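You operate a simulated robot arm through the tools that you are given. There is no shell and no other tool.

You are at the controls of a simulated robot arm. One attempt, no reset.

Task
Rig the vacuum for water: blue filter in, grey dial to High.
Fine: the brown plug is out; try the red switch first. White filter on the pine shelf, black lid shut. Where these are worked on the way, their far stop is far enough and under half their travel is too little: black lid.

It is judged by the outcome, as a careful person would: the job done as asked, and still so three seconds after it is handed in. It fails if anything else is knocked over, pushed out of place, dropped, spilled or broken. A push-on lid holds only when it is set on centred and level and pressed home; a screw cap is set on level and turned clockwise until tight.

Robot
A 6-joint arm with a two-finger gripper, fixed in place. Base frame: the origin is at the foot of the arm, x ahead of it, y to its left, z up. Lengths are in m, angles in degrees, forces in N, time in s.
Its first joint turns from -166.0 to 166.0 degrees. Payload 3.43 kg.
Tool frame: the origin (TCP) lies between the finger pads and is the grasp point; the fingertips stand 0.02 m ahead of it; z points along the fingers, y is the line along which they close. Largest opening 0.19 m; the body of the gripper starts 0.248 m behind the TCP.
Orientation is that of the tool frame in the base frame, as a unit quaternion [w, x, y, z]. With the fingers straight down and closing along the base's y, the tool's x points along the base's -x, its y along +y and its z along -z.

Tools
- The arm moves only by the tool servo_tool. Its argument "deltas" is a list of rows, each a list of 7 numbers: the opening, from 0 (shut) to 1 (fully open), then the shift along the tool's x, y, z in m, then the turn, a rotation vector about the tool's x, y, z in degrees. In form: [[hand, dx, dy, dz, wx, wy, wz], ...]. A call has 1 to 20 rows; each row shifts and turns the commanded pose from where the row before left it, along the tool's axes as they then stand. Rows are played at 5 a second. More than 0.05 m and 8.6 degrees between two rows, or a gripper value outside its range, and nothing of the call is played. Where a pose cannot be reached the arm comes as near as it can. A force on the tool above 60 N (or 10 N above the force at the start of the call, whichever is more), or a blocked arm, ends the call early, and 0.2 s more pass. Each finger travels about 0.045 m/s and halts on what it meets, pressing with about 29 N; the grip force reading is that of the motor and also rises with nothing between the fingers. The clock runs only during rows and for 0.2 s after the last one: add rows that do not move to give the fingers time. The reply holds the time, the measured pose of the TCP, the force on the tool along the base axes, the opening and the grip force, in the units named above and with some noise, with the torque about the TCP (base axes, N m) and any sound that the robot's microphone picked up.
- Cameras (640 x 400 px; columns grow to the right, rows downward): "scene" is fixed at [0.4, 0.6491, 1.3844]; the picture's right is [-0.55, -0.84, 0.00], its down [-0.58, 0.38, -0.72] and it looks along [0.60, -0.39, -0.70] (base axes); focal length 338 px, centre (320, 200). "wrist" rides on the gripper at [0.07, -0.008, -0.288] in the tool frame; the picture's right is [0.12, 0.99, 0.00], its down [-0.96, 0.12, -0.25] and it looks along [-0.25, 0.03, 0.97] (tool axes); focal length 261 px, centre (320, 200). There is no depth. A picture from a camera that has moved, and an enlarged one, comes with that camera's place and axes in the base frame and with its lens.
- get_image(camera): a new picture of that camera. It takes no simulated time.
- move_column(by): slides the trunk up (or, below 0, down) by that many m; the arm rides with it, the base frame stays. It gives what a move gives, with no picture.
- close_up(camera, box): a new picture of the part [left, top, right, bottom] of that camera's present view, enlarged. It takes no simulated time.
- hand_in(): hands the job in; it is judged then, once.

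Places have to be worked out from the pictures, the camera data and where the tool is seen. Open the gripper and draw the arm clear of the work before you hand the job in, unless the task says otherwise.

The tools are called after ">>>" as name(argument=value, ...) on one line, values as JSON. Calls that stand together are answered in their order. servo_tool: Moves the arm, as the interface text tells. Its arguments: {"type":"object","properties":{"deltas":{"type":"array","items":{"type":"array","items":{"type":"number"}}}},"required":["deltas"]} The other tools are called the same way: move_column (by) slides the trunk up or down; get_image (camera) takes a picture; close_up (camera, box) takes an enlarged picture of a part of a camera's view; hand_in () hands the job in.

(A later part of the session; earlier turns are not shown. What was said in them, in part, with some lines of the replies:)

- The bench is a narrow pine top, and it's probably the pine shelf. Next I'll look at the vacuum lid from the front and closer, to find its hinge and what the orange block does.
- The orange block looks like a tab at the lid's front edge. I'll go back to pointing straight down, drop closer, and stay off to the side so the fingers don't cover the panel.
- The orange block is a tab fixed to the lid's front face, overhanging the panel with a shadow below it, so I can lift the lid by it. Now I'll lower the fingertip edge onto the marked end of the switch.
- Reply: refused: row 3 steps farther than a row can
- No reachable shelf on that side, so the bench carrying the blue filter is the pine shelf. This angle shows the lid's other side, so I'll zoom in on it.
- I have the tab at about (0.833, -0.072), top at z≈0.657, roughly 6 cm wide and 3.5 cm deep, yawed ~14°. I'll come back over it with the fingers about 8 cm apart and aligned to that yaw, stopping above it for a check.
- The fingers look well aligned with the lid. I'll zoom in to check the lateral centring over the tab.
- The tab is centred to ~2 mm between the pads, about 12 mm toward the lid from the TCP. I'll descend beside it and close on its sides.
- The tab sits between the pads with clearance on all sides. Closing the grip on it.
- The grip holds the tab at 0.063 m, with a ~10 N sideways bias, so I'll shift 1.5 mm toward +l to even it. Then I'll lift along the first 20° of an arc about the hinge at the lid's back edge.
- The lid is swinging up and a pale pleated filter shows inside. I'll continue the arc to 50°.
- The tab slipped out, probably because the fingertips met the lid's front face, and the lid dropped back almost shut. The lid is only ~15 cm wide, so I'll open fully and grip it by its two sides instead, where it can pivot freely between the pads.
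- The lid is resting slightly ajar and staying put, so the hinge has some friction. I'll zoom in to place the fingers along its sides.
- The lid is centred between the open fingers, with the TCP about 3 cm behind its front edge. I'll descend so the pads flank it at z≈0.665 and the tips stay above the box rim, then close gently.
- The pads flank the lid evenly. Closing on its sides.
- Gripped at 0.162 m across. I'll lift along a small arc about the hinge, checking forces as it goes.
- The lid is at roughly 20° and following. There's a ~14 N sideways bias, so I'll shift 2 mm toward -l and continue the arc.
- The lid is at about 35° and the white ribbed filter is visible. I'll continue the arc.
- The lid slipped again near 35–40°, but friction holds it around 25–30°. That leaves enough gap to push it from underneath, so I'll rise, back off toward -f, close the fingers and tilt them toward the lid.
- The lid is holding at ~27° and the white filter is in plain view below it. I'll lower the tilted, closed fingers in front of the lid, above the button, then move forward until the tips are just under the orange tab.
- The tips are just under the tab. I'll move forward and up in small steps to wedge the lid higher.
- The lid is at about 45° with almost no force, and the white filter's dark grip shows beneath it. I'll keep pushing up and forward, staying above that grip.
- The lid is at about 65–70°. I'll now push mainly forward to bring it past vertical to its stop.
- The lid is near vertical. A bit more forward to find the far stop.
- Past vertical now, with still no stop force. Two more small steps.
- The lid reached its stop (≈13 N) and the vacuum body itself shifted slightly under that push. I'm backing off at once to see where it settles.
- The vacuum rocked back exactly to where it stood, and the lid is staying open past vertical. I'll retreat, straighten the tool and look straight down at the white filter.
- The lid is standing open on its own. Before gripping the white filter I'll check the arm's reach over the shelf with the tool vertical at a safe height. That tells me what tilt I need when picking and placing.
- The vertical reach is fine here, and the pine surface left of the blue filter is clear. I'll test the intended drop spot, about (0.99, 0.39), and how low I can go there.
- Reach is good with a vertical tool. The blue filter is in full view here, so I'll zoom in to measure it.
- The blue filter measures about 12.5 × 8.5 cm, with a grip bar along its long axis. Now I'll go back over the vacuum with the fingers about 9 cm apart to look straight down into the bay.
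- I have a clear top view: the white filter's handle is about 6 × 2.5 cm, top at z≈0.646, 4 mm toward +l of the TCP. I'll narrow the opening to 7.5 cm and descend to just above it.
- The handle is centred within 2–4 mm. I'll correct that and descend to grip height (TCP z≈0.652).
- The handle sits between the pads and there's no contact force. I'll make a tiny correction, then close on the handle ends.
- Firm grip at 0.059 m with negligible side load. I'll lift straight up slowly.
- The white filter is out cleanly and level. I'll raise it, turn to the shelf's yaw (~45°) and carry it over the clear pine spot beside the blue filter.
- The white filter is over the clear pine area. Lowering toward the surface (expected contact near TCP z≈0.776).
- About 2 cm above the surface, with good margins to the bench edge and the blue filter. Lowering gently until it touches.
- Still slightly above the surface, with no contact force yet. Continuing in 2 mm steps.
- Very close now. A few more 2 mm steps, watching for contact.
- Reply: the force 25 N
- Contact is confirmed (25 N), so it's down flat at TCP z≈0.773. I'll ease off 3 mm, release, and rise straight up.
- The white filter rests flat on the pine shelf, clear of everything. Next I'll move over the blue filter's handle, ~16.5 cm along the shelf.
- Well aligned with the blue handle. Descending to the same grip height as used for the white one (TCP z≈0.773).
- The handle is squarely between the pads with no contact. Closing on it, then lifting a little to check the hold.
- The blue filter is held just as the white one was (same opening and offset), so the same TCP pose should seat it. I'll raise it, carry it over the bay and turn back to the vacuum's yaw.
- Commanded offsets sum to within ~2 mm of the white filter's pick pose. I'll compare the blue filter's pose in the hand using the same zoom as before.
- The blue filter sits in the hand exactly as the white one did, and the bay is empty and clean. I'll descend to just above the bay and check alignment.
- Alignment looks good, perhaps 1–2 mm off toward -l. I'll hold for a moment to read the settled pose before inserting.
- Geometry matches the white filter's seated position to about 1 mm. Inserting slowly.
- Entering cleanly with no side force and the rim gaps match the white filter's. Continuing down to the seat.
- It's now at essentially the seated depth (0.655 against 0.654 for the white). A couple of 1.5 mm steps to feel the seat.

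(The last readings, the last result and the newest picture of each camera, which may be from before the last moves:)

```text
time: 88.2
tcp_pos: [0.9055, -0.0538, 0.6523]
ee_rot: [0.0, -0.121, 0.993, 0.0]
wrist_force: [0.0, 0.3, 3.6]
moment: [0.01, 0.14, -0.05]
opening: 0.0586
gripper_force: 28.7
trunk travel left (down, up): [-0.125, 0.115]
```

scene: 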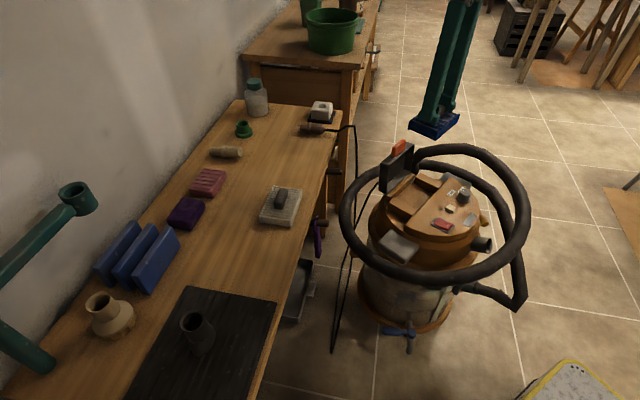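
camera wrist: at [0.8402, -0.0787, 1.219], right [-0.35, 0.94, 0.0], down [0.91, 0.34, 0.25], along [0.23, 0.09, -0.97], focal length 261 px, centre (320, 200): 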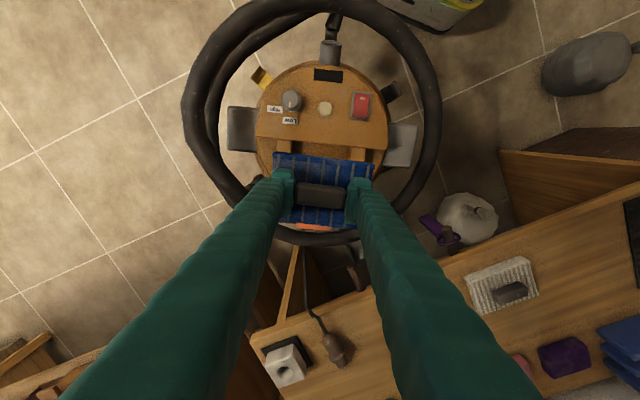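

Light contact (3.6 N). One more millimetre to seat it flat, then I'll open and rise.

>>> servo_tool(deltas=[[0.2, 0, 0, 0.001, 0, 0, 0], [0.2, 0, 0, 0.0005, 0, 0, 0], [0.2, 0, 0, 0, 0, 0, 0]])

>>> close_up(camera="scene", box=[380, 145, 450, 210])

```text
time: 89.0
tcp_pos: [0.9047, -0.0557, 0.6512]
ee_rot: [0.001, -0.122, 0.993, 0.001]
wrist_force: [4.5, 0.7, 23.1]
moment: [-0.01, -0.11, 0.01]
opening: 0.0584
gripper_force: 28.4
trunk travel left (down, up): [-0.125, 0.115]
```

```text
6.15 times, centred on (415, 178) of scene
camera zoom: at [0.4, 0.6491, 1.3844], right [-0.55, -0.84, 0.0], down [-0.58, 0.38, -0.72], along [0.6, -0.39, -0.7], focal length 2081 px, centre (-265, 338)
```

zoom: 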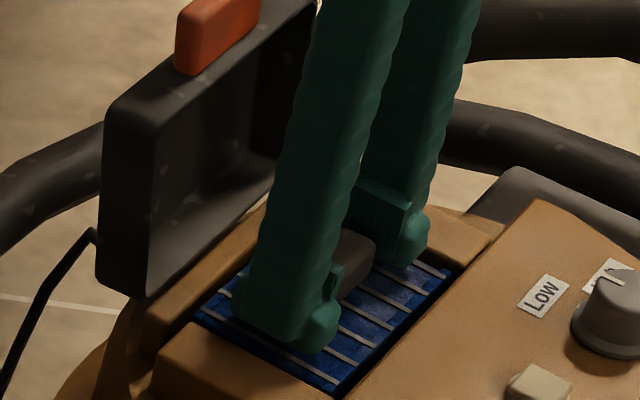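

The filter is seated firmly (23 N at full depth). I'll relieve the load, open the fingers slightly and rise.

>>> servo_tool(deltas=[[0.2, 0, 0, -0.0025, 0, 0, 0], [0.2, 0, 0, 0, 0, 0, 0], [0.38, 0, 0, 0, 0, 0, 0], [0.38, 0, 0, 0, 0, 0, 0], [0.38, 0, 0, 0, 0, 0, 0], [0.38, 0, 0, -0.015, 0, 0, 0], [0.38, 0, 0, -0.03, 0, 0, 0], [0.38, 0, 0, -0.04, 0, 0, 0], [0.38, 0, 0, -0.04, 0, 0, 0], [0.38, 0, 0, -0.04, 0, 0, 0], [0.38, 0, 0, 0, 0, 0, 0]])

>>> close_up(camera="wrist", box=[240, 110, 400, 240])

>>> close_up(camera="scene", box=[370, 130, 470, 215])

```text
time: 91.4
tcp_pos: [0.908, -0.0544, 0.8194]
ee_rot: [0.0, -0.121, 0.993, 0.0]
wrist_force: [0.0, 0.3, -0.1]
moment: [-0.03, -0.01, -0.03]
opening: 0.0722
gripper_force: 0.1
trunk travel left (down, up): [-0.125, 0.115]
```

```text
3.08 times, centred on (320, 175) of wrist
camera zoom: at [0.84, -0.0806, 1.1087], right [-0.36, 0.93, 0.0], down [0.91, 0.34, 0.25], along [0.23, 0.09, -0.97], focal length 802 px, centre (320, 277)
```

zoom: 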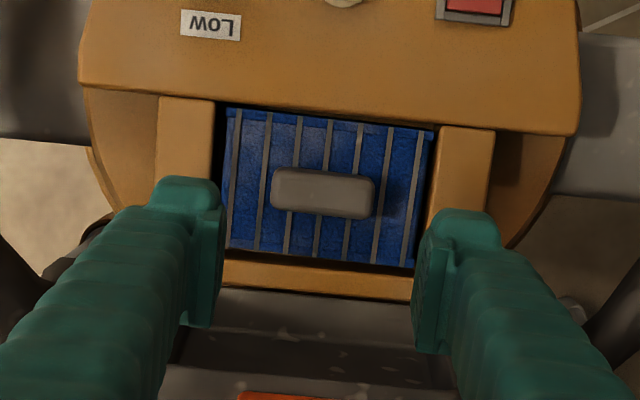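

```text
4.71 times, centred on (420, 172) of scene
camera zoom: at [0.4, 0.6491, 1.3844], right [-0.55, -0.84, 0.0], down [-0.58, 0.38, -0.72], along [0.6, -0.39, -0.7], focal length 1592 px, centre (-151, 329)
```

zoom: 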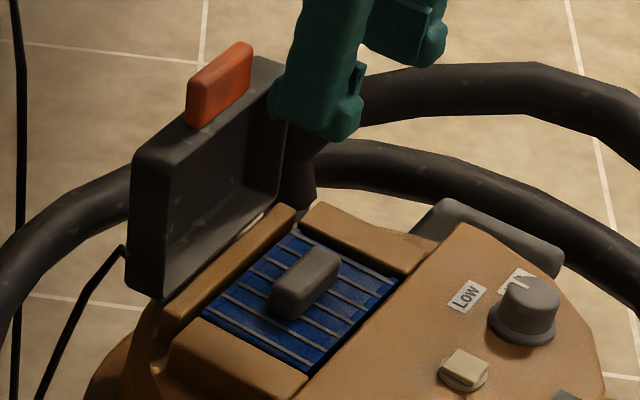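

The blue filter is seated level in the bay. To close the lid, I'll take the closed fingers up and over it, then come down behind it (tab top at z≈0.79, so I'll cross with tips above 0.84).

>>> servo_tool(deltas=[[0.2, 0, 0, -0.025, 0, 0, 0], [0, 0, 0, -0.025, 0, 0, 0], [0, 0, 0, 0, 0, 0, 0], [0, 0, 0, 0, 0, 0, 0], [0, -0.042, 0, 0, 0, 0, 0], [0, -0.042, 0, 0, 0, 0, 0], [0, -0.042, 0, 0, 0, 0, 0], [0, -0.042, 0, 0, 0, 0, 0], [0, 0, 0, 0, 0, 0, 0]])

>>> get_image(camera="wrist")

>>> close_up(camera="scene", box=[350, 110, 470, 215])

```text
time: 93.4
tcp_pos: [1.0678, -0.0139, 0.866]
ee_rot: [0.0, -0.122, 0.992, 0.0]
wrist_force: [0.2, 0.6, -0.2]
moment: [-0.02, 0.04, -0.01]
opening: 0.0
gripper_force: 28.9
trunk travel left (down, up): [-0.125, 0.115]
```

```text
taken
camera wrist: at [1.0009, -0.0391, 1.1557], right [-0.36, 0.93, 0.0], down [0.91, 0.35, 0.25], along [0.23, 0.09, -0.97], focal length 261 px, centre (320, 200)
```

wrist: 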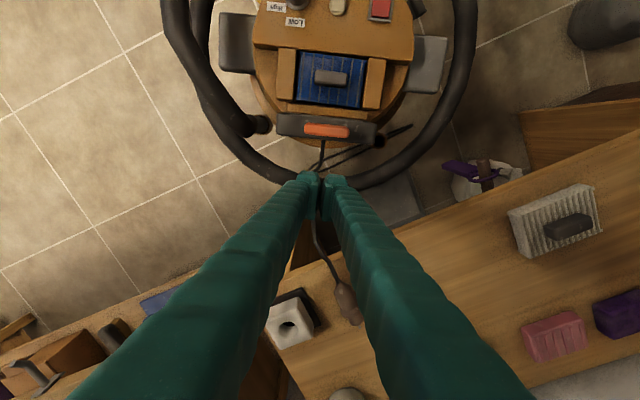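

```text
3.81 times, centred on (410, 162) of scene
camera zoom: at [0.4, 0.6491, 1.3844], right [-0.55, -0.84, 0.0], down [-0.58, 0.38, -0.72], along [0.6, -0.39, -0.7], focal length 1288 px, centre (-23, 343)
```

zoom: 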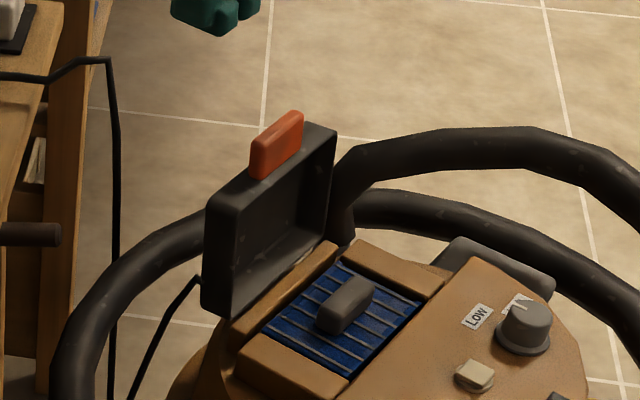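

The fingers are clear behind the lid. Descending behind it to tip height ≈0.725, well above the hose and cable.

>>> servo_tool(deltas=[[0, 0, 0, 0.04, 0, 0, 0], [0, 0, 0, 0.04, 0, 0, 0], [0, 0, 0, 0.04, 0, 0, 0], [0, 0, 0, 0, 0, 0, 0]])

>>> get_image(camera="wrist")

>>> close_up(camera="scene", box=[350, 110, 470, 215])

```text
time: 94.4
tcp_pos: [1.0675, -0.0122, 0.7492]
ee_rot: [0.001, -0.122, 0.993, 0.001]
wrist_force: [-0.1, -0.6, 0.7]
moment: [-0.04, 0.03, 0.02]
opening: 0.0
gripper_force: 28.8
trunk travel left (down, up): [-0.125, 0.115]
```

```text
taken
camera wrist: at [1.0013, -0.0376, 1.0372], right [-0.36, 0.93, 0.0], down [0.91, 0.35, 0.25], along [0.23, 0.09, -0.97], focal length 261 px, centre (320, 200)
```

wrist: 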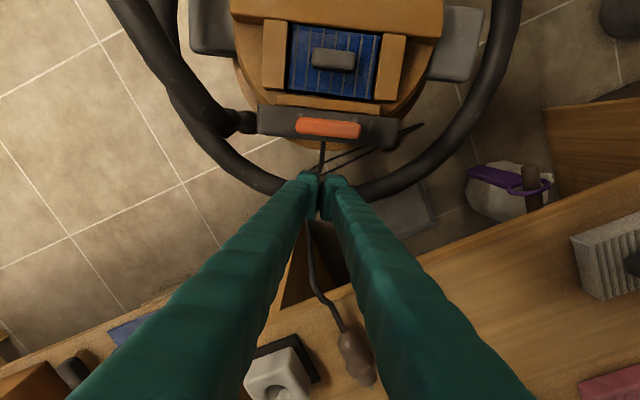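

```text
3.81 times, centred on (410, 162) of scene
camera zoom: at [0.4, 0.6491, 1.3844], right [-0.55, -0.84, 0.0], down [-0.58, 0.38, -0.72], along [0.6, -0.39, -0.7], focal length 1288 px, centre (-23, 343)
```

zoom: 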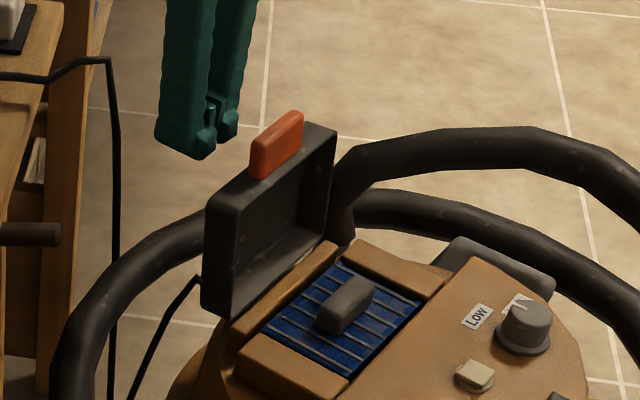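

Tips are behind the upper half of the lid. Now I'll pull it toward -f in small steps so it swings forward past vertical.

>>> servo_tool(deltas=[[0, 0.0135, 0, 0, 0, 0, 0], [0, 0.0135, 0, 0, 0, 0, 0], [0, 0.0135, 0, 0, 0, 0, 0], [0, 0.0135, 0, 0, 0, 0, 0], [0, 0, 0, 0, 0, 0, 0]])

>>> close_up(camera="scene", box=[350, 110, 470, 215])

```text
time: 95.6
tcp_pos: [1.0163, -0.0287, 0.7477]
ee_rot: [-0.001, -0.121, 0.993, 0.0]
wrist_force: [0.9, 0.0, 0.5]
moment: [0.0, -0.01, 0.03]
opening: 0.0
gripper_force: 29.0
trunk travel left (down, up): [-0.125, 0.115]
```

```text
3.81 times, centred on (410, 162) of scene
camera zoom: at [0.4, 0.6491, 1.3844], right [-0.55, -0.84, 0.0], down [-0.58, 0.38, -0.72], along [0.6, -0.39, -0.7], focal length 1288 px, centre (-23, 343)
```

zoom: 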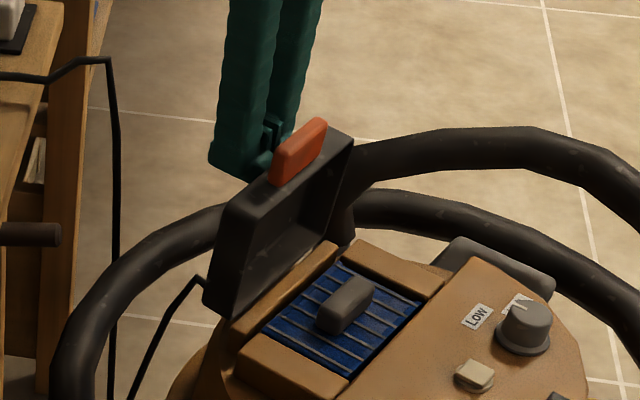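

The lid is coming forward with under 1 N. Continuing.

>>> servo_tool(deltas=[[0, 0.0135, 0, 0, 0, 0, 0], [0, 0.0135, 0, 0, 0, 0, 0], [0, 0.0135, 0, 0, 0, 0, 0], [0, 0.0135, 0, 0, 0, 0, 0], [0, 0, 0, 0, 0, 0, 0]])

>>> close_up(camera="scene", box=[350, 110, 470, 215])

```text
time: 96.8
tcp_pos: [0.9626, -0.0431, 0.749]
ee_rot: [0.0, -0.122, 0.993, 0.001]
wrist_force: [-0.1, 0.9, -0.2]
moment: [0.0, 0.0, -0.02]
opening: 0.0001
gripper_force: 29.1
trunk travel left (down, up): [-0.125, 0.115]
```

```text
3.81 times, centred on (410, 162) of scene
camera zoom: at [0.4, 0.6491, 1.3844], right [-0.55, -0.84, 0.0], down [-0.58, 0.38, -0.72], along [0.6, -0.39, -0.7], focal length 1288 px, centre (-23, 343)
```

zoom: 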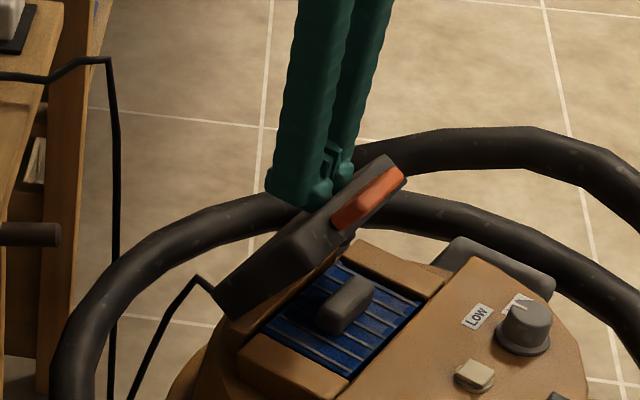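

The lid is around 55°. I'll now follow it forward and down along its arc.

>>> servo_tool(deltas=[[0, 0.008, 0, 0, 0, 0, 0], [0, 0.012, 0, 0.006, 0, 0, 0], [0, 0.012, 0, 0.0085, 0, 0, 0], [0, 0.01, 0, 0.01, 0, 0, 0], [0, 0, 0, 0, 0, 0, 0]])

>>> close_up(camera="scene", box=[350, 120, 470, 225])

```text
time: 98.0
tcp_pos: [0.9208, -0.0509, 0.7228]
ee_rot: [0.0, -0.121, 0.993, 0.0]
wrist_force: [0.3, 0.6, 1.2]
moment: [0.01, 0.03, 0.0]
opening: 0.0
gripper_force: 29.1
trunk travel left (down, up): [-0.125, 0.115]
```

```text
3.81 times, centred on (410, 172) of scene
camera zoom: at [0.4, 0.6491, 1.3844], right [-0.55, -0.84, 0.0], down [-0.58, 0.38, -0.72], along [0.6, -0.39, -0.7], focal length 1288 px, centre (-23, 305)
```

zoom: 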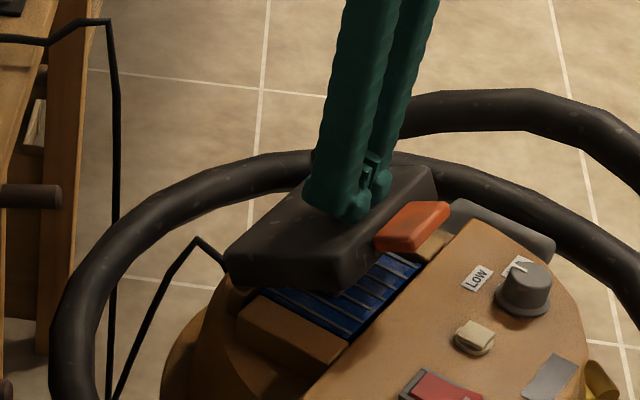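

The lid is at about 20°. Continuing forward and down until it meets the rim.

>>> servo_tool(deltas=[[0, 0.01, 0, 0.01, 0, 0, 0], [0, 0.007, 0, 0.011, 0, 0, 0], [0, 0.005, 0, 0.008, 0, 0, 0], [0, 0, 0, 0, 0, 0, 0]])

>>> close_up(camera="scene", box=[360, 140, 460, 225])

```text
time: 99.0
tcp_pos: [0.8971, -0.0551, 0.6928]
ee_rot: [0.0, -0.122, 0.992, 0.0]
wrist_force: [0.0, -0.5, 0.6]
moment: [0.02, 0.0, 0.02]
opening: 0.0001
gripper_force: 29.1
trunk travel left (down, up): [-0.125, 0.115]
```

```text
4.71 times, centred on (410, 182) of scene
camera zoom: at [0.4, 0.6491, 1.3844], right [-0.55, -0.84, 0.0], down [-0.58, 0.38, -0.72], along [0.6, -0.39, -0.7], focal length 1592 px, centre (-104, 282)
```

zoom: 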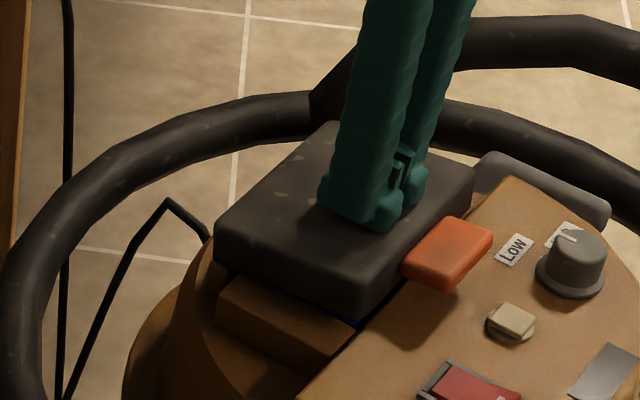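

Nearly shut. I'll move toward the front edge and press gently downward until it bottoms.

>>> servo_tool(deltas=[[0, 0.012, 0, 0.002, 0, 0, 0], [0, 0, 0, 0.003, 0, 0, 0], [0, 0, 0, 0.003, 0, 0, 0], [0, 0, 0, 0, 0, 0, 0]])

>>> close_up(camera="scene", box=[380, 155, 450, 220])

```text
time: 100.0
tcp_pos: [0.8883, -0.0589, 0.6859]
ee_rot: [0.001, -0.121, 0.993, 0.0]
wrist_force: [0.3, 0.5, -0.6]
moment: [0.02, -0.03, 0.0]
opening: 0.0
gripper_force: 28.9
trunk travel left (down, up): [-0.125, 0.115]
```

```text
6.15 times, centred on (415, 188) of scene
camera zoom: at [0.4, 0.6491, 1.3844], right [-0.55, -0.84, 0.0], down [-0.58, 0.38, -0.72], along [0.6, -0.39, -0.7], focal length 2081 px, centre (-265, 277)
```

zoom: 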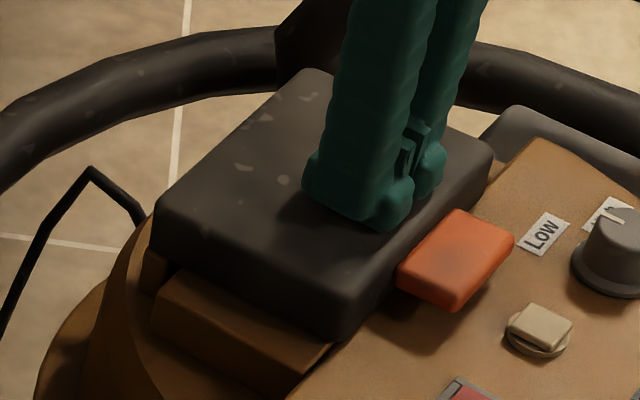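

It looks shut but there's no reaction force yet. A few more 2 mm steps to press it fully home.

>>> servo_tool(deltas=[[0, 0, 0, 0.002, 0, 0, 0], [0, 0, 0, 0.002, 0, 0, 0], [0, 0, 0, 0.002, 0, 0, 0], [0, 0, 0, 0, 0, 0, 0]])

>>> close_up(camera="scene", box=[380, 155, 450, 220])

```text
time: 101.0
tcp_pos: [0.8895, -0.058, 0.6824]
ee_rot: [0.0, -0.123, 0.992, 0.0]
wrist_force: [-4.9, 0.0, 15.5]
moment: [0.01, 0.07, -0.02]
opening: 0.0059
gripper_force: 29.2
trunk travel left (down, up): [-0.125, 0.115]
```

```text
6.15 times, centred on (415, 188) of scene
camera zoom: at [0.4, 0.6491, 1.3844], right [-0.55, -0.84, 0.0], down [-0.58, 0.38, -0.72], along [0.6, -0.39, -0.7], focal length 2081 px, centre (-265, 277)
```

zoom: 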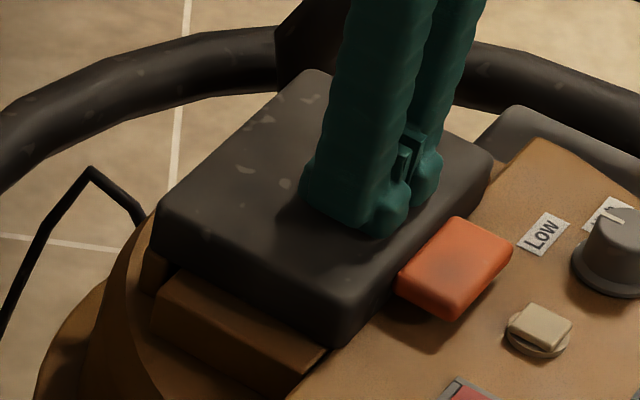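

Pressed home: 15 N reaction, and the tab is back at its original closed pixel position. I'll lift off and confirm it stays shut.

>>> servo_tool(deltas=[[0, 0, 0, -0.01, 0, 0, 0], [0, 0, 0, -0.03, 0, 0, 0], [0, 0, 0, -0.04, 0, 0, 0], [0, 0, 0, -0.04, 0, 0, 0], [0, 0, 0, 0, 0, 0, 0]])

>>> close_up(camera="scene", box=[380, 155, 450, 220])

>>> get_image(camera="wrist")

```text
time: 102.2
tcp_pos: [0.8883, -0.062, 0.7969]
ee_rot: [0.0, -0.122, 0.993, 0.001]
wrist_force: [-0.4, -0.3, -0.1]
moment: [0.01, -0.04, 0.03]
opening: 0.0
gripper_force: 28.7
trunk travel left (down, up): [-0.125, 0.115]
```

```text
6.15 times, centred on (415, 188) of scene
camera zoom: at [0.4, 0.6491, 1.3844], right [-0.55, -0.84, 0.0], down [-0.58, 0.38, -0.72], along [0.6, -0.39, -0.7], focal length 2081 px, centre (-265, 277)
```

zoom: 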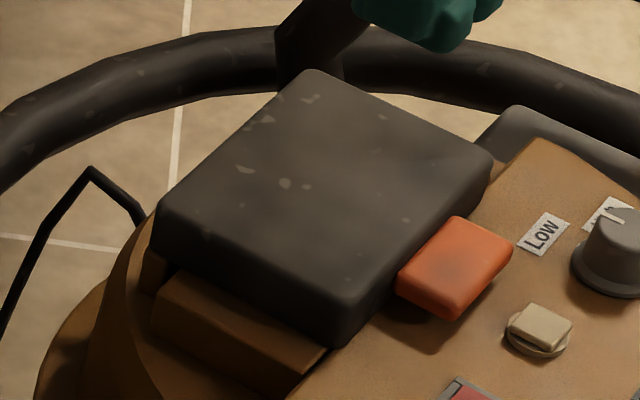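

```text
taken
camera wrist: at [0.8212, -0.0871, 1.0869], right [-0.36, 0.93, 0.0], down [0.91, 0.35, 0.25], along [0.23, 0.09, -0.97], focal length 261 px, centre (320, 200)
```

wrist: 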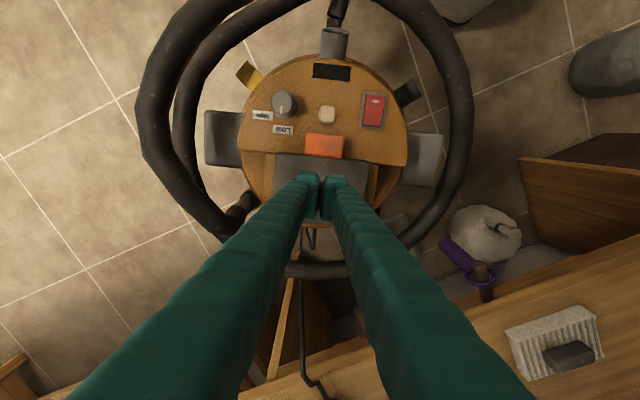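

The lid stays shut. Next the dial: a close look from here.

>>> close_up(camera="wrist", box=[240, 70, 400, 170])

>>> close_up(camera="wrist", box=[245, 80, 305, 145])

>>> close_up(camera="scene", box=[440, 170, 490, 215])

```text
4.00 times, centred on (320, 120) of wrist
camera zoom: at [0.8212, -0.0871, 1.0869], right [-0.36, 0.93, 0.0], down [0.91, 0.35, 0.25], along [0.23, 0.09, -0.97], focal length 1043 px, centre (320, 520)
```

zoom: 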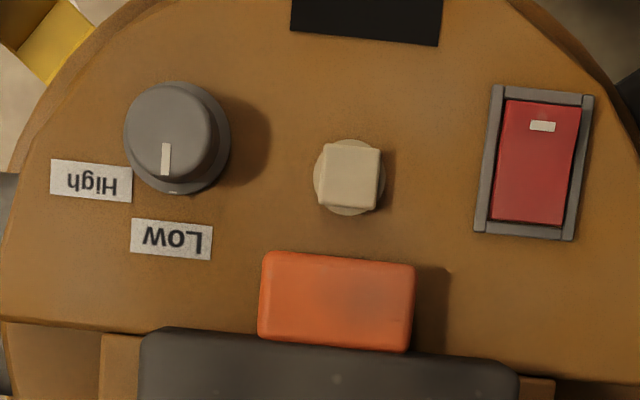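

```text
6.15 times, centred on (275, 112) of wrist
camera zoom: at [0.8212, -0.0871, 1.0869], right [-0.36, 0.93, 0.0], down [0.91, 0.35, 0.25], along [0.23, 0.09, -0.97], focal length 1604 px, centre (597, 738)
```

zoom: 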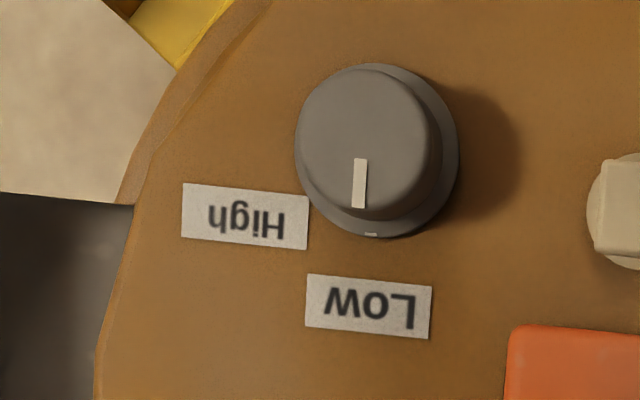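

```text
8.89 times, centred on (465, 192) of scene
camera zoom: at [0.4, 0.6491, 1.3844], right [-0.55, -0.84, 0.0], down [-0.58, 0.38, -0.72], along [0.6, -0.39, -0.7], focal length 3006 px, centre (-969, 267)
```

zoom: 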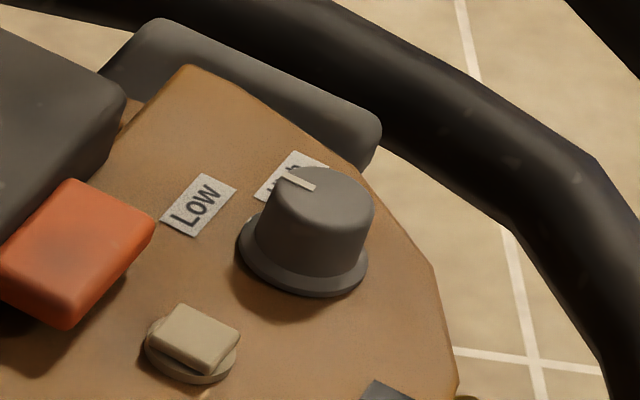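

The pointer is exactly at Low; High is 60° clockwise seen from above. The dial's centre is at about (0.801, -0.159), knob ≈39 mm across, top z≈0.653. I'll move above it and pre-turn the tool 45° counter-clockwise, so the 60° turn keeps the fingers clear of the tab and button.

>>> servo_tool(deltas=[[0.2, 0.0359, -0.0241, 0, 0, 0, 0], [0.34, 0.0359, -0.0241, 0, 0, 0, 0], [0.34, 0.0359, -0.0241, 0, 0, 0, 0], [0.34, 0, 0, 0, 0, 0, -7.5], [0.34, 0, 0, 0, 0, 0, -7.5], [0.34, 0, 0, 0, 0, 0, -7.5], [0.34, 0, 0, 0, 0, 0, -7.5], [0.34, 0, 0, 0, 0, 0, -7.5], [0.34, 0, 0, 0, 0, 0, -7.5], [0.34, 0, 0, 0.04, 0, 0, 0], [0.34, 0, 0, 0.03, 0, 0, 0], [0.34, 0, 0, 0, 0, 0, 0]])

>>> get_image(camera="wrist")

>>> close_up(camera="wrist", box=[250, 110, 390, 230])

>>> close_up(camera="scene", box=[430, 150, 500, 220])

```text
time: 104.8
tcp_pos: [0.8003, -0.1555, 0.7274]
ee_rot: [-0.001, -0.493, 0.87, 0.001]
wrist_force: [0.0, -1.0, 0.8]
moment: [0.01, -0.02, 0.05]
opening: 0.0645
gripper_force: 0.0
trunk travel left (down, up): [-0.125, 0.115]
```

```text
taken
camera wrist: at [0.7705, -0.2195, 1.0176], right [-0.91, 0.41, 0.0], down [0.4, 0.88, 0.25], along [0.1, 0.23, -0.97], focal length 261 px, centre (320, 200)
```

wrist: 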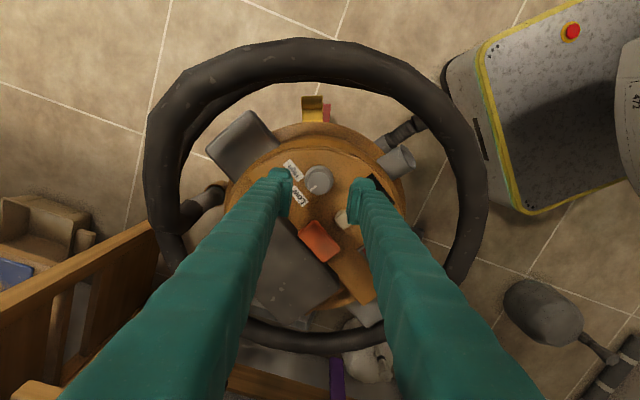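

```text
3.33 times, centred on (320, 170) of wrist
camera zoom: at [0.7705, -0.2195, 1.0176], right [-0.91, 0.41, 0.0], down [0.4, 0.88, 0.25], along [0.1, 0.23, -0.97], focal length 869 px, centre (320, 300)
```

zoom: 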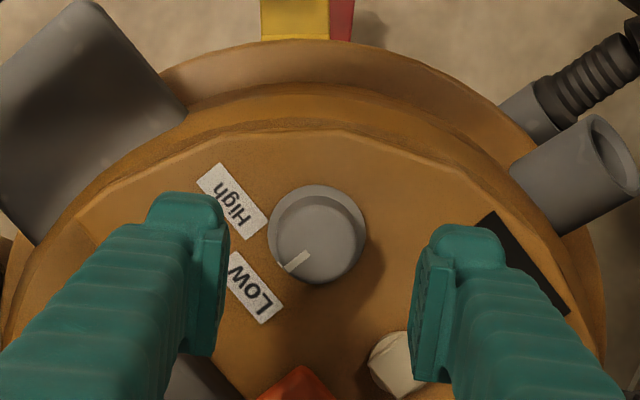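

```text
5.71 times, centred on (465, 185) of scene
camera zoom: at [0.4, 0.6491, 1.3844], right [-0.55, -0.84, 0.0], down [-0.58, 0.38, -0.72], along [0.6, -0.39, -0.7], focal length 1933 px, centre (-509, 286)
```

zoom: 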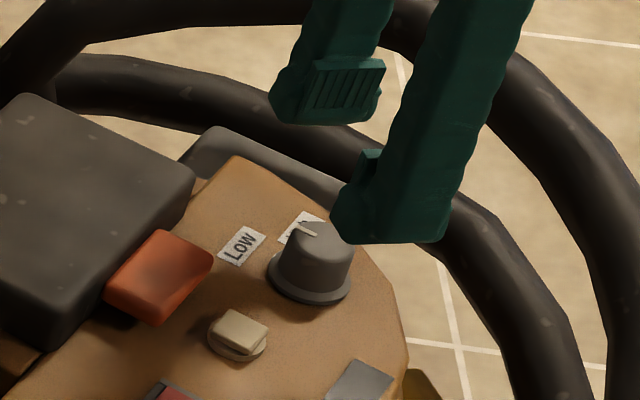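

The knob is within ~4 mm of the TCP axis. I'll correct and descend partway for a second centring check.

>>> servo_tool(deltas=[[0.34, 0.004, -0.0017, 0.02, 0, 0, 0], [0.34, 0, 0, 0.02, 0, 0, 0], [0.34, 0, 0, 0, 0, 0, 0]])

>>> close_up(camera="wrist", box=[250, 120, 390, 240])

```text
time: 105.6
tcp_pos: [0.801, -0.1597, 0.6896]
ee_rot: [0.0, -0.492, 0.871, 0.0]
wrist_force: [0.9, -0.9, 0.5]
moment: [0.02, 0.0, 0.01]
opening: 0.0645
gripper_force: 0.1
trunk travel left (down, up): [-0.125, 0.115]
```

```text
3.33 times, centred on (320, 180) of wrist
camera zoom: at [0.7709, -0.2242, 0.9791], right [-0.91, 0.41, 0.0], down [0.4, 0.88, 0.25], along [0.1, 0.23, -0.97], focal length 869 px, centre (320, 267)
```

zoom: 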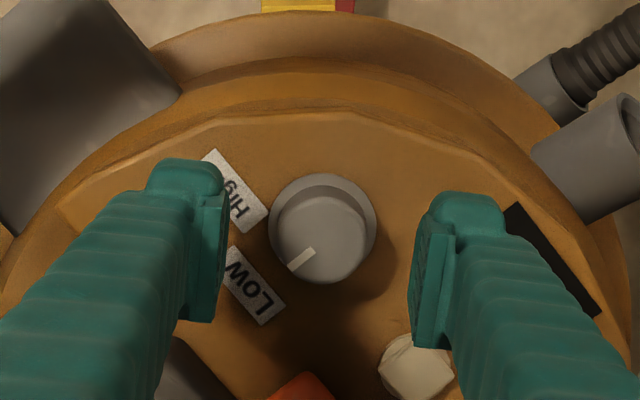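

Centred within 2 mm. Descending to grip height.

>>> servo_tool(deltas=[[0.34, -0.0015, 0.001, 0.015, 0, 0, 0], [0.34, 0, 0, 0.0175, 0, 0, 0], [0.34, 0, 0, 0, 0, 0, 0]])

>>> close_up(camera="wrist", box=[250, 120, 390, 240])

>>> close_up(camera="scene", box=[430, 160, 500, 230])

```text
time: 106.4
tcp_pos: [0.7997, -0.1574, 0.6574]
ee_rot: [0.0, -0.493, 0.87, 0.0]
wrist_force: [0.4, -0.7, 0.4]
moment: [-0.02, 0.02, -0.03]
opening: 0.0642
gripper_force: 0.1
trunk travel left (down, up): [-0.125, 0.115]
```

```text
3.33 times, centred on (320, 180) of wrist
camera zoom: at [0.7719, -0.2217, 0.9471], right [-0.91, 0.41, 0.0], down [0.4, 0.88, 0.25], along [0.1, 0.23, -0.97], focal length 869 px, centre (320, 267)
```

zoom: 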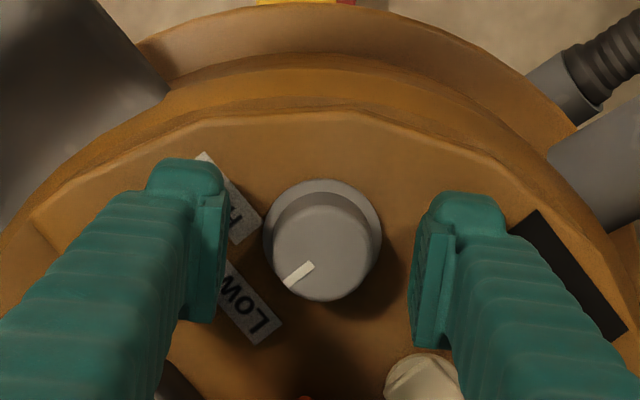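

```text
5.71 times, centred on (465, 195) of scene
camera zoom: at [0.4, 0.6491, 1.3844], right [-0.55, -0.84, 0.0], down [-0.58, 0.38, -0.72], along [0.6, -0.39, -0.7], focal length 1933 px, centre (-509, 229)
```

zoom: 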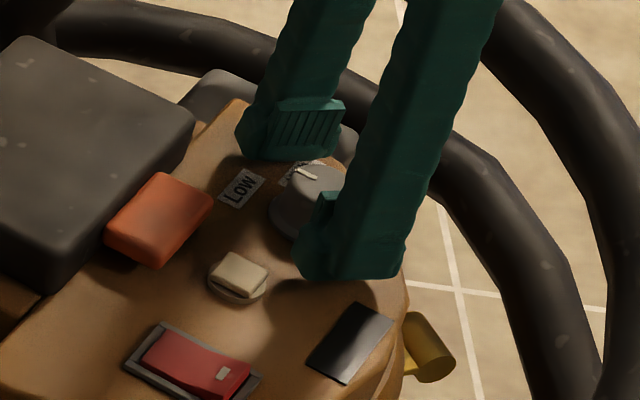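

The knob is centred within about 1 mm. Closing on it gently.

>>> servo_tool(deltas=[[0.22, 0.001, 0.0005, 0, 0, 0, 0], [0.1, 0, 0, 0, 0, 0, 0], [0.1, 0, 0, 0, 0, 0, 0], [0.1, 0, 0, 0, 0, 0, 0]])

>>> close_up(camera="wrist", box=[250, 120, 390, 240])

```text
time: 107.4
tcp_pos: [0.7989, -0.1578, 0.6578]
ee_rot: [0.0, -0.493, 0.87, 0.0]
wrist_force: [-2.2, 1.3, -0.1]
moment: [-0.03, 0.02, 0.02]
opening: 0.0327
gripper_force: 29.4
trunk travel left (down, up): [-0.125, 0.115]
```

```text
3.33 times, centred on (320, 180) of wrist
camera zoom: at [0.7708, -0.2225, 0.9474], right [-0.91, 0.41, 0.0], down [0.4, 0.88, 0.25], along [0.1, 0.23, -0.97], focal length 869 px, centre (320, 267)
```

zoom: 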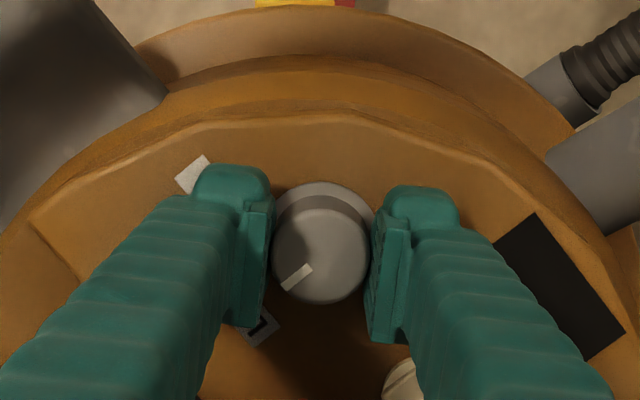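

The knob is gripped (33 mm) with only ~2.5 N side load. Turning clockwise 30° first.

>>> servo_tool(deltas=[[0.1, 0, 0, 0, 0, 0, 5], [0.1, 0, 0, 0, 0, 0, 5], [0.1, 0, 0, 0, 0, 0, 5], [0.1, 0, 0, 0, 0, 0, 5], [0.1, 0, 0, 0, 0, 0, 5], [0.1, 0, 0, 0, 0, 0, 5], [0.1, 0, 0, 0, 0, 0, 0]])

>>> close_up(camera="wrist", box=[250, 120, 390, 240])

>>> close_up(camera="scene", box=[430, 160, 500, 230])

```text
time: 109.0
tcp_pos: [0.8, -0.1579, 0.6578]
ee_rot: [0.0, -0.251, 0.968, 0.0]
wrist_force: [1.6, 3.7, 0.7]
moment: [0.11, -0.1, -0.01]
opening: 0.0329
gripper_force: 29.5
trunk travel left (down, up): [-0.125, 0.115]
```

```text
3.33 times, centred on (320, 180) of wrist
camera zoom: at [0.7425, -0.1996, 0.9473], right [-0.59, 0.81, 0.0], down [0.79, 0.57, 0.25], along [0.2, 0.14, -0.97], focal length 869 px, centre (320, 267)
```

zoom: 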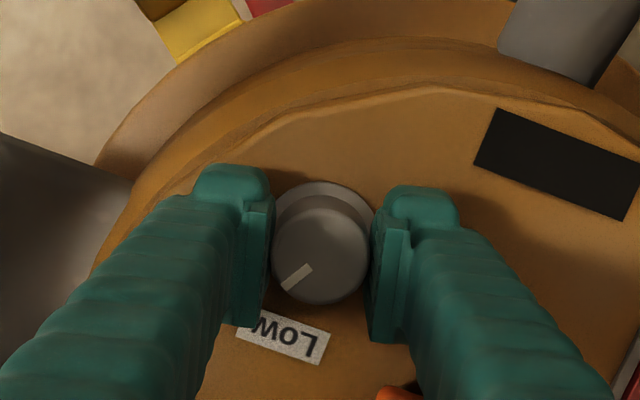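

```text
5.71 times, centred on (465, 195) of scene
camera zoom: at [0.4, 0.6491, 1.3844], right [-0.55, -0.84, 0.0], down [-0.58, 0.38, -0.72], along [0.6, -0.39, -0.7], focal length 1933 px, centre (-509, 229)
```

zoom: 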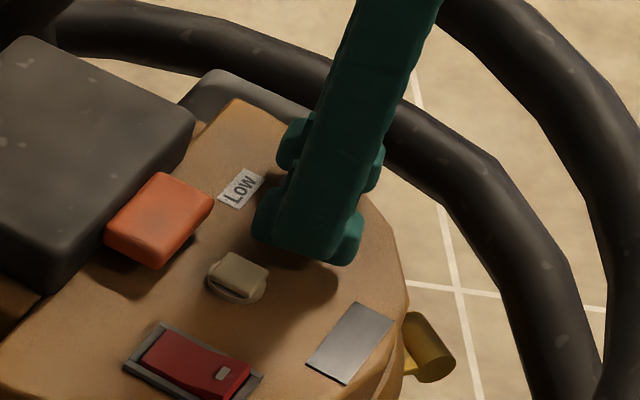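

The knob is turning with the grip and the vacuum hasn't moved. Turning the remaining 30°.

>>> servo_tool(deltas=[[0.1, 0, 0, 0, 0, 0, 5], [0.1, 0, 0, 0, 0, 0, 5], [0.1, 0, 0, 0, 0, 0, 5], [0.1, 0, 0, 0, 0, 0, 5], [0.1, 0, 0, 0, 0, 0, 5], [0.1, 0, 0, 0, 0, 0, 5], [0.1, 0, 0, 0, 0, 0, 0]])

>>> close_up(camera="wrist", box=[250, 120, 390, 240])

>>> close_up(camera="scene", box=[430, 160, 500, 230])

```text
time: 110.6
tcp_pos: [0.8012, -0.1582, 0.6577]
ee_rot: [0.0, 0.009, 1.0, 0.0]
wrist_force: [11.0, 3.5, 0.7]
moment: [0.03, -0.12, 0.19]
opening: 0.033
gripper_force: 28.9
trunk travel left (down, up): [-0.125, 0.115]
```

```text
3.33 times, centred on (320, 180) of wrist
camera zoom: at [0.7294, -0.1655, 0.9473], right [-0.1, 0.99, 0.0], down [0.96, 0.1, 0.25], along [0.25, 0.02, -0.97], focal length 869 px, centre (320, 267)
```

zoom: 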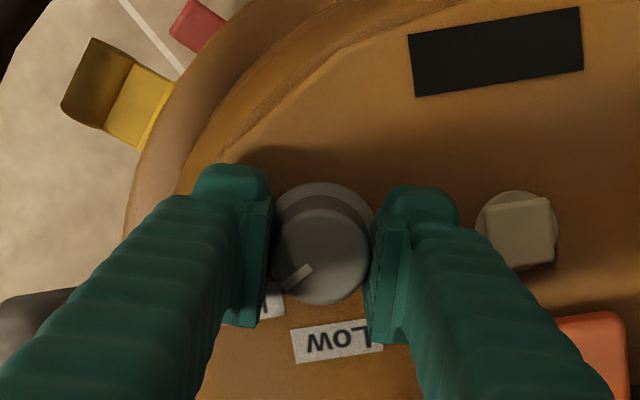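

```text
5.71 times, centred on (465, 195) of scene
camera zoom: at [0.4, 0.6491, 1.3844], right [-0.55, -0.84, 0.0], down [-0.58, 0.38, -0.72], along [0.6, -0.39, -0.7], focal length 1933 px, centre (-509, 229)
```

zoom: 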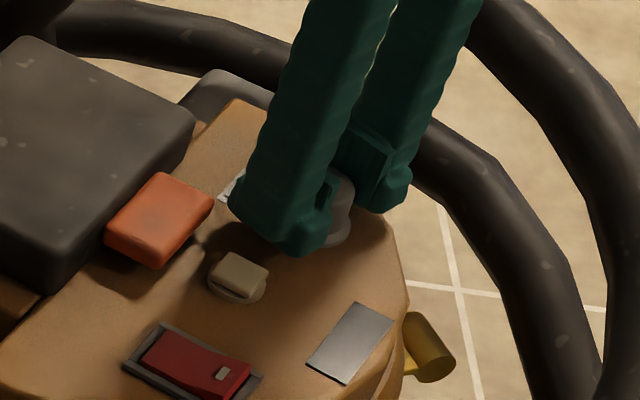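

The dial has turned the full 60° with the grip (tool yaw from 59° to -1°). I'll release slightly, rise and check the pointer.

>>> servo_tool(deltas=[[0.28, 0, 0, 0, 0, 0, 0], [0.28, 0, 0, 0, 0, 0, 0], [0.28, 0, 0, 0, 0, 0, 0], [0.28, 0, 0, -0.015, 0, 0, 0], [0.28, 0, 0, -0.03, 0, 0, 0], [0.28, 0, 0, -0.04, 0, 0, 0], [0.28, 0, 0, -0.04, 0, 0, 0], [0.28, 0, 0, 0, 0, 0, 0]])

>>> close_up(camera="wrist", box=[250, 120, 390, 240])

>>> close_up(camera="scene", box=[430, 160, 500, 230])

```text
time: 112.4
tcp_pos: [0.7991, -0.1591, 0.7826]
ee_rot: [0.0, 0.008, 1.0, 0.0]
wrist_force: [1.9, 0.9, -0.9]
moment: [-0.02, 0.03, 0.0]
opening: 0.0531
gripper_force: 0.2
trunk travel left (down, up): [-0.125, 0.115]
```

```text
3.33 times, centred on (320, 180) of wrist
camera zoom: at [0.7291, -0.1661, 1.0711], right [-0.1, 0.99, 0.0], down [0.96, 0.1, 0.25], along [0.25, 0.03, -0.97], focal length 869 px, centre (320, 267)
```

zoom: 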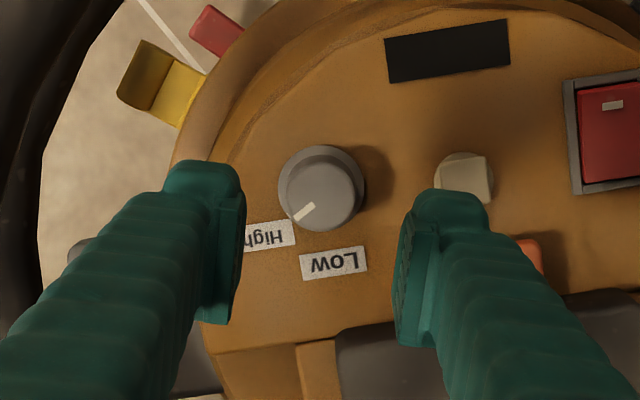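

```text
5.71 times, centred on (465, 195) of scene
camera zoom: at [0.4, 0.6491, 1.3844], right [-0.55, -0.84, 0.0], down [-0.58, 0.38, -0.72], along [0.6, -0.39, -0.7], focal length 1933 px, centre (-509, 229)
```

zoom: 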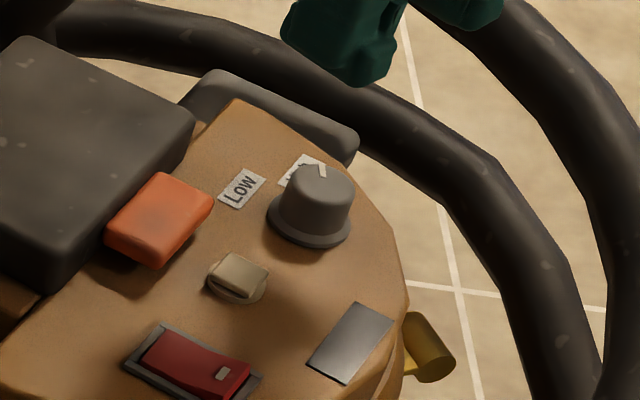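

The pointer now aims toward High. I'll move the hand aside for an unobstructed view to measure the angle.

>>> servo_tool(deltas=[[0.28, 0, 0.04, -0.02, 0, 0, 0], [0.1, 0, 0.04, -0.02, 0, 0, 0], [0, 0, 0.04, 0, 0, 0, 0], [0, 0, 0.03, 0, 0, 0, 0], [0, 0, 0, 0, 0, 0, 0]])

>>> get_image(camera="wrist")

>>> close_up(camera="wrist", box=[130, 140, 220, 220])

```text
time: 113.6
tcp_pos: [0.8042, -0.008, 0.8246]
ee_rot: [0.001, 0.009, 1.0, 0.0]
wrist_force: [0.4, -0.5, 0.2]
moment: [0.02, 0.03, 0.0]
opening: 0.0004
gripper_force: 29.0
trunk travel left (down, up): [-0.125, 0.115]
```

```text
taken
camera wrist: at [0.7339, -0.0144, 1.1134], right [-0.1, 0.99, 0.0], down [0.96, 0.1, 0.25], along [0.25, 0.03, -0.97], focal length 261 px, centre (320, 200)
```

wrist: 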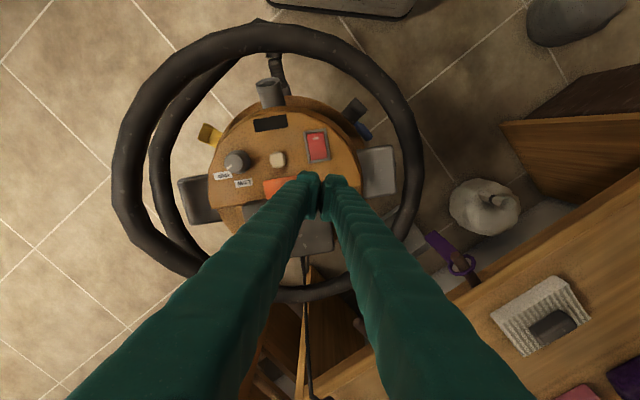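

```text
5.00 times, centred on (175, 180) of wrist
camera zoom: at [0.7339, -0.0144, 1.1134], right [-0.1, 0.99, 0.0], down [0.96, 0.1, 0.25], along [0.25, 0.03, -0.97], focal length 1303 px, centre (1045, 300)
```

zoom: 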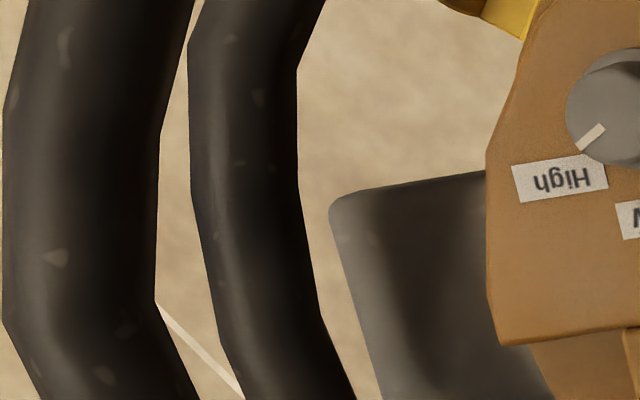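

>>> close_up(camera="wrist", box=[200, 130, 270, 200])

>>> close_up(camera="scene", box=[445, 170, 485, 210])

```text
5.71 times, centred on (235, 165) of wrist
camera zoom: at [0.7339, -0.0144, 1.1134], right [-0.1, 0.99, 0.0], down [0.96, 0.1, 0.25], along [0.25, 0.03, -0.97], focal length 1489 px, centre (806, 400)
```

zoom: 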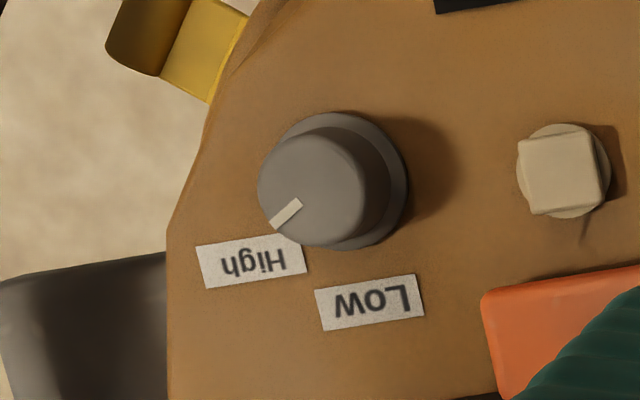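

```text
10.00 times, centred on (465, 190) of scene
camera zoom: at [0.4, 0.6491, 1.3844], right [-0.55, -0.84, 0.0], down [-0.58, 0.38, -0.72], along [0.6, -0.39, -0.7], focal length 3382 px, centre (-1130, 300)
```

zoom: 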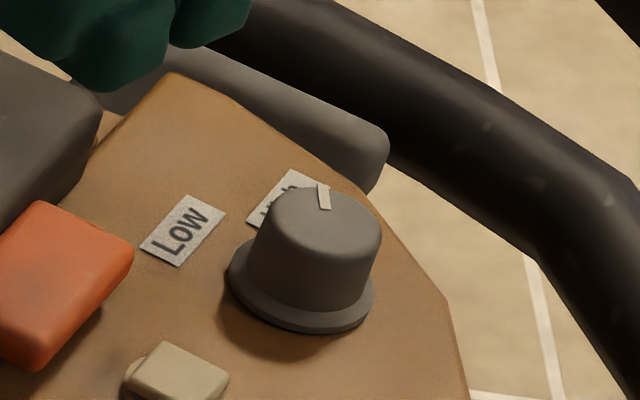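

The pointer measures about -60° from the Low direction, in line with the High label, and the vacuum's landmarks are at their original pixels. I'll open the gripper, draw the arm up and back, and do a final check.

>>> servo_tool(deltas=[[0.2, 0, 0, -0.045, 0, 0, 0], [0.5, 0, 0, -0.045, 0, 0, 0], [0.8, 0, 0, -0.045, 0, 0, 0], [1, 0, 0, -0.045, 0, 0, 0], [1, 0.045, 0, 0, 0, 0, 0], [1, 0.045, 0, 0, 0, 0, 0], [1, 0.045, 0, 0, 0, 0, 0], [1, 0.045, 0, 0, 0, 0, 0], [1, 0, 0, 0, 0, 0, 0], [1, 0, 0, 0, 0, 0, 0], [1, 0, 0, 0, 0, 0, 0]])

>>> get_image(camera="scene")

>>> close_up(camera="scene", box=[370, 150, 490, 245])

>>> close_up(camera="scene", box=[190, 90, 350, 290])

>>> get_image(camera="wrist")

```text
time: 116.0
tcp_pos: [0.6222, -0.0016, 1.0027]
ee_rot: [-0.001, 0.008, 1.0, 0.0]
wrist_force: [-0.2, -0.2, 0.2]
moment: [0.02, -0.05, 0.0]
opening: 0.1902
gripper_force: 0.0
trunk travel left (down, up): [-0.125, 0.115]
```

```text
taken
```

scene: 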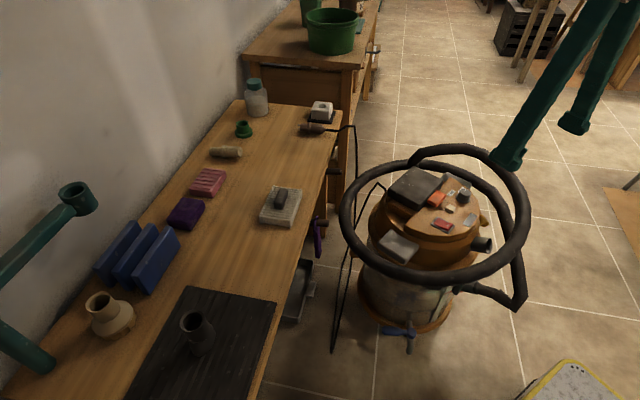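

```text
4.21 times, centred on (430, 198) of scene
camera zoom: at [0.4, 0.6491, 1.3844], right [-0.55, -0.84, 0.0], down [-0.58, 0.38, -0.72], along [0.6, -0.39, -0.7], focal length 1424 px, centre (-143, 210)
```

zoom: 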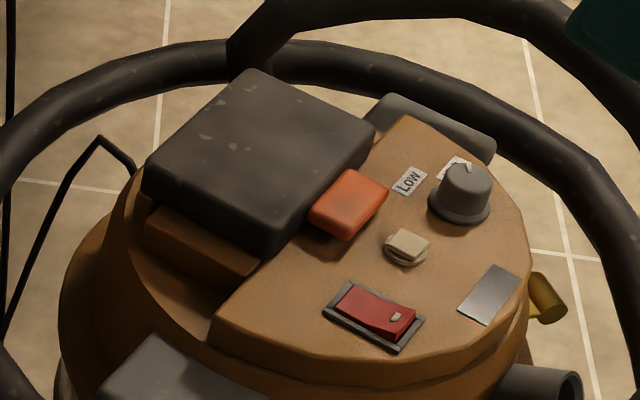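

```text
2.00 times, centred on (270, 190) of scene
camera zoom: at [0.4, 0.6491, 1.3844], right [-0.55, -0.84, 0.0], down [-0.58, 0.38, -0.72], along [0.6, -0.39, -0.7], focal length 676 px, centre (420, 220)
```

zoom: 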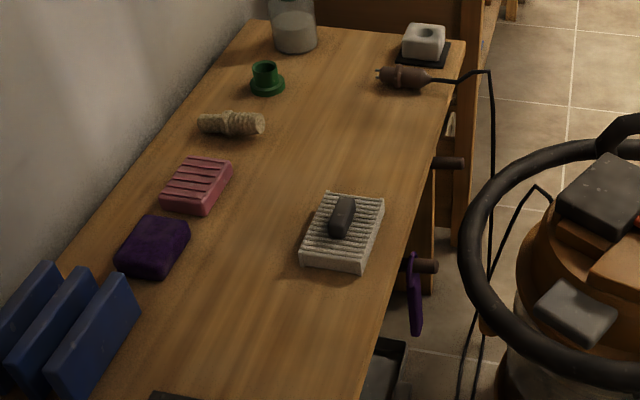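

```text
taken
camera wrist: at [0.5512, -0.0104, 1.2917], right [-0.1, 0.99, 0.0], down [0.96, 0.1, 0.25], along [0.25, 0.03, -0.97], focal length 261 px, centre (320, 200)
```

wrist: 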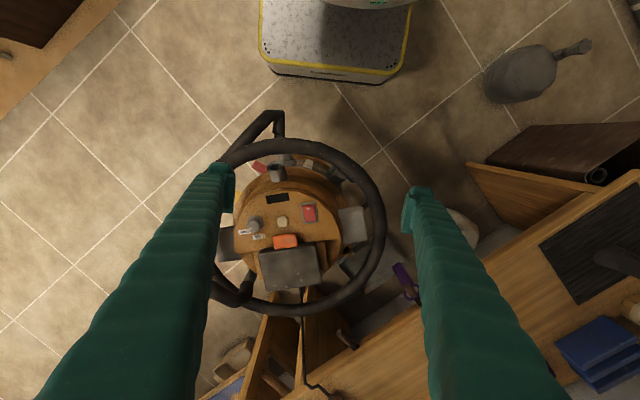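

Everything is in place: lid shut, white filter on the shelf, switch off, plug out. One last zoom on the dial before I hand in.

>>> close_up(camera="wrist", box=[225, 190, 335, 295])

```text
3.81 times, centred on (280, 242) of wrist
camera zoom: at [0.5512, -0.0104, 1.2917], right [-0.1, 0.99, 0.0], down [0.96, 0.1, 0.25], along [0.25, 0.03, -0.97], focal length 993 px, centre (472, 38)
```

zoom: 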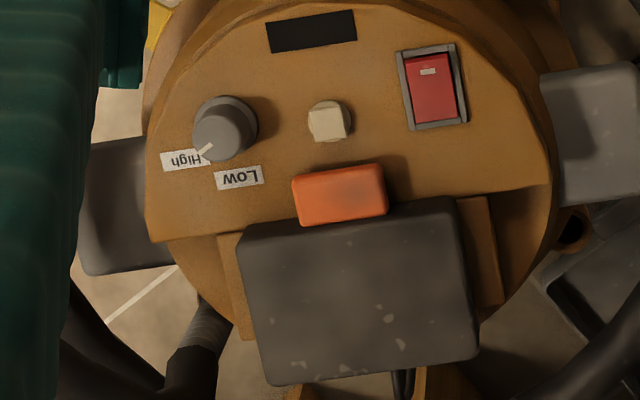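

The dial points at High, the lid is closed flush, the switch is off, and the arm is clear with the gripper open. Handing the job in.

>>> hand_in()

```text
The job is handed in.
```

The vacuum is rigged for water and handed in: the blue filter is in and the grey dial is on High. The hand-in reply gave no verdict, so I can't say how it was judged.

- **Red switch:** tried first, with the brown plug out. Nothing ran, so I set it back to off.
- **Black lid:** opened past vertical to its far stop, and shut again over the blue filter. It lies where it did at the start.
- **White filter:** flat on the pine shelf, near where the blue one stood. I took the bench top to be the pine shelf, as it was the only pine surface within reach.
- **Blue filter:** pressed home in the bay at the same depth as the white one.
- **Grey dial:** turned 60° clockwise from Low. The pointer lines up with the High label.

**What went wrong on the way:**
- The lid slipped out of the grip twice before I opened it by pushing from underneath.
- When it reached its stop, the whole vacuum rocked slightly. It settled back, and later pictures show it where it stood at the start.

The gripper is open and the arm is clear.
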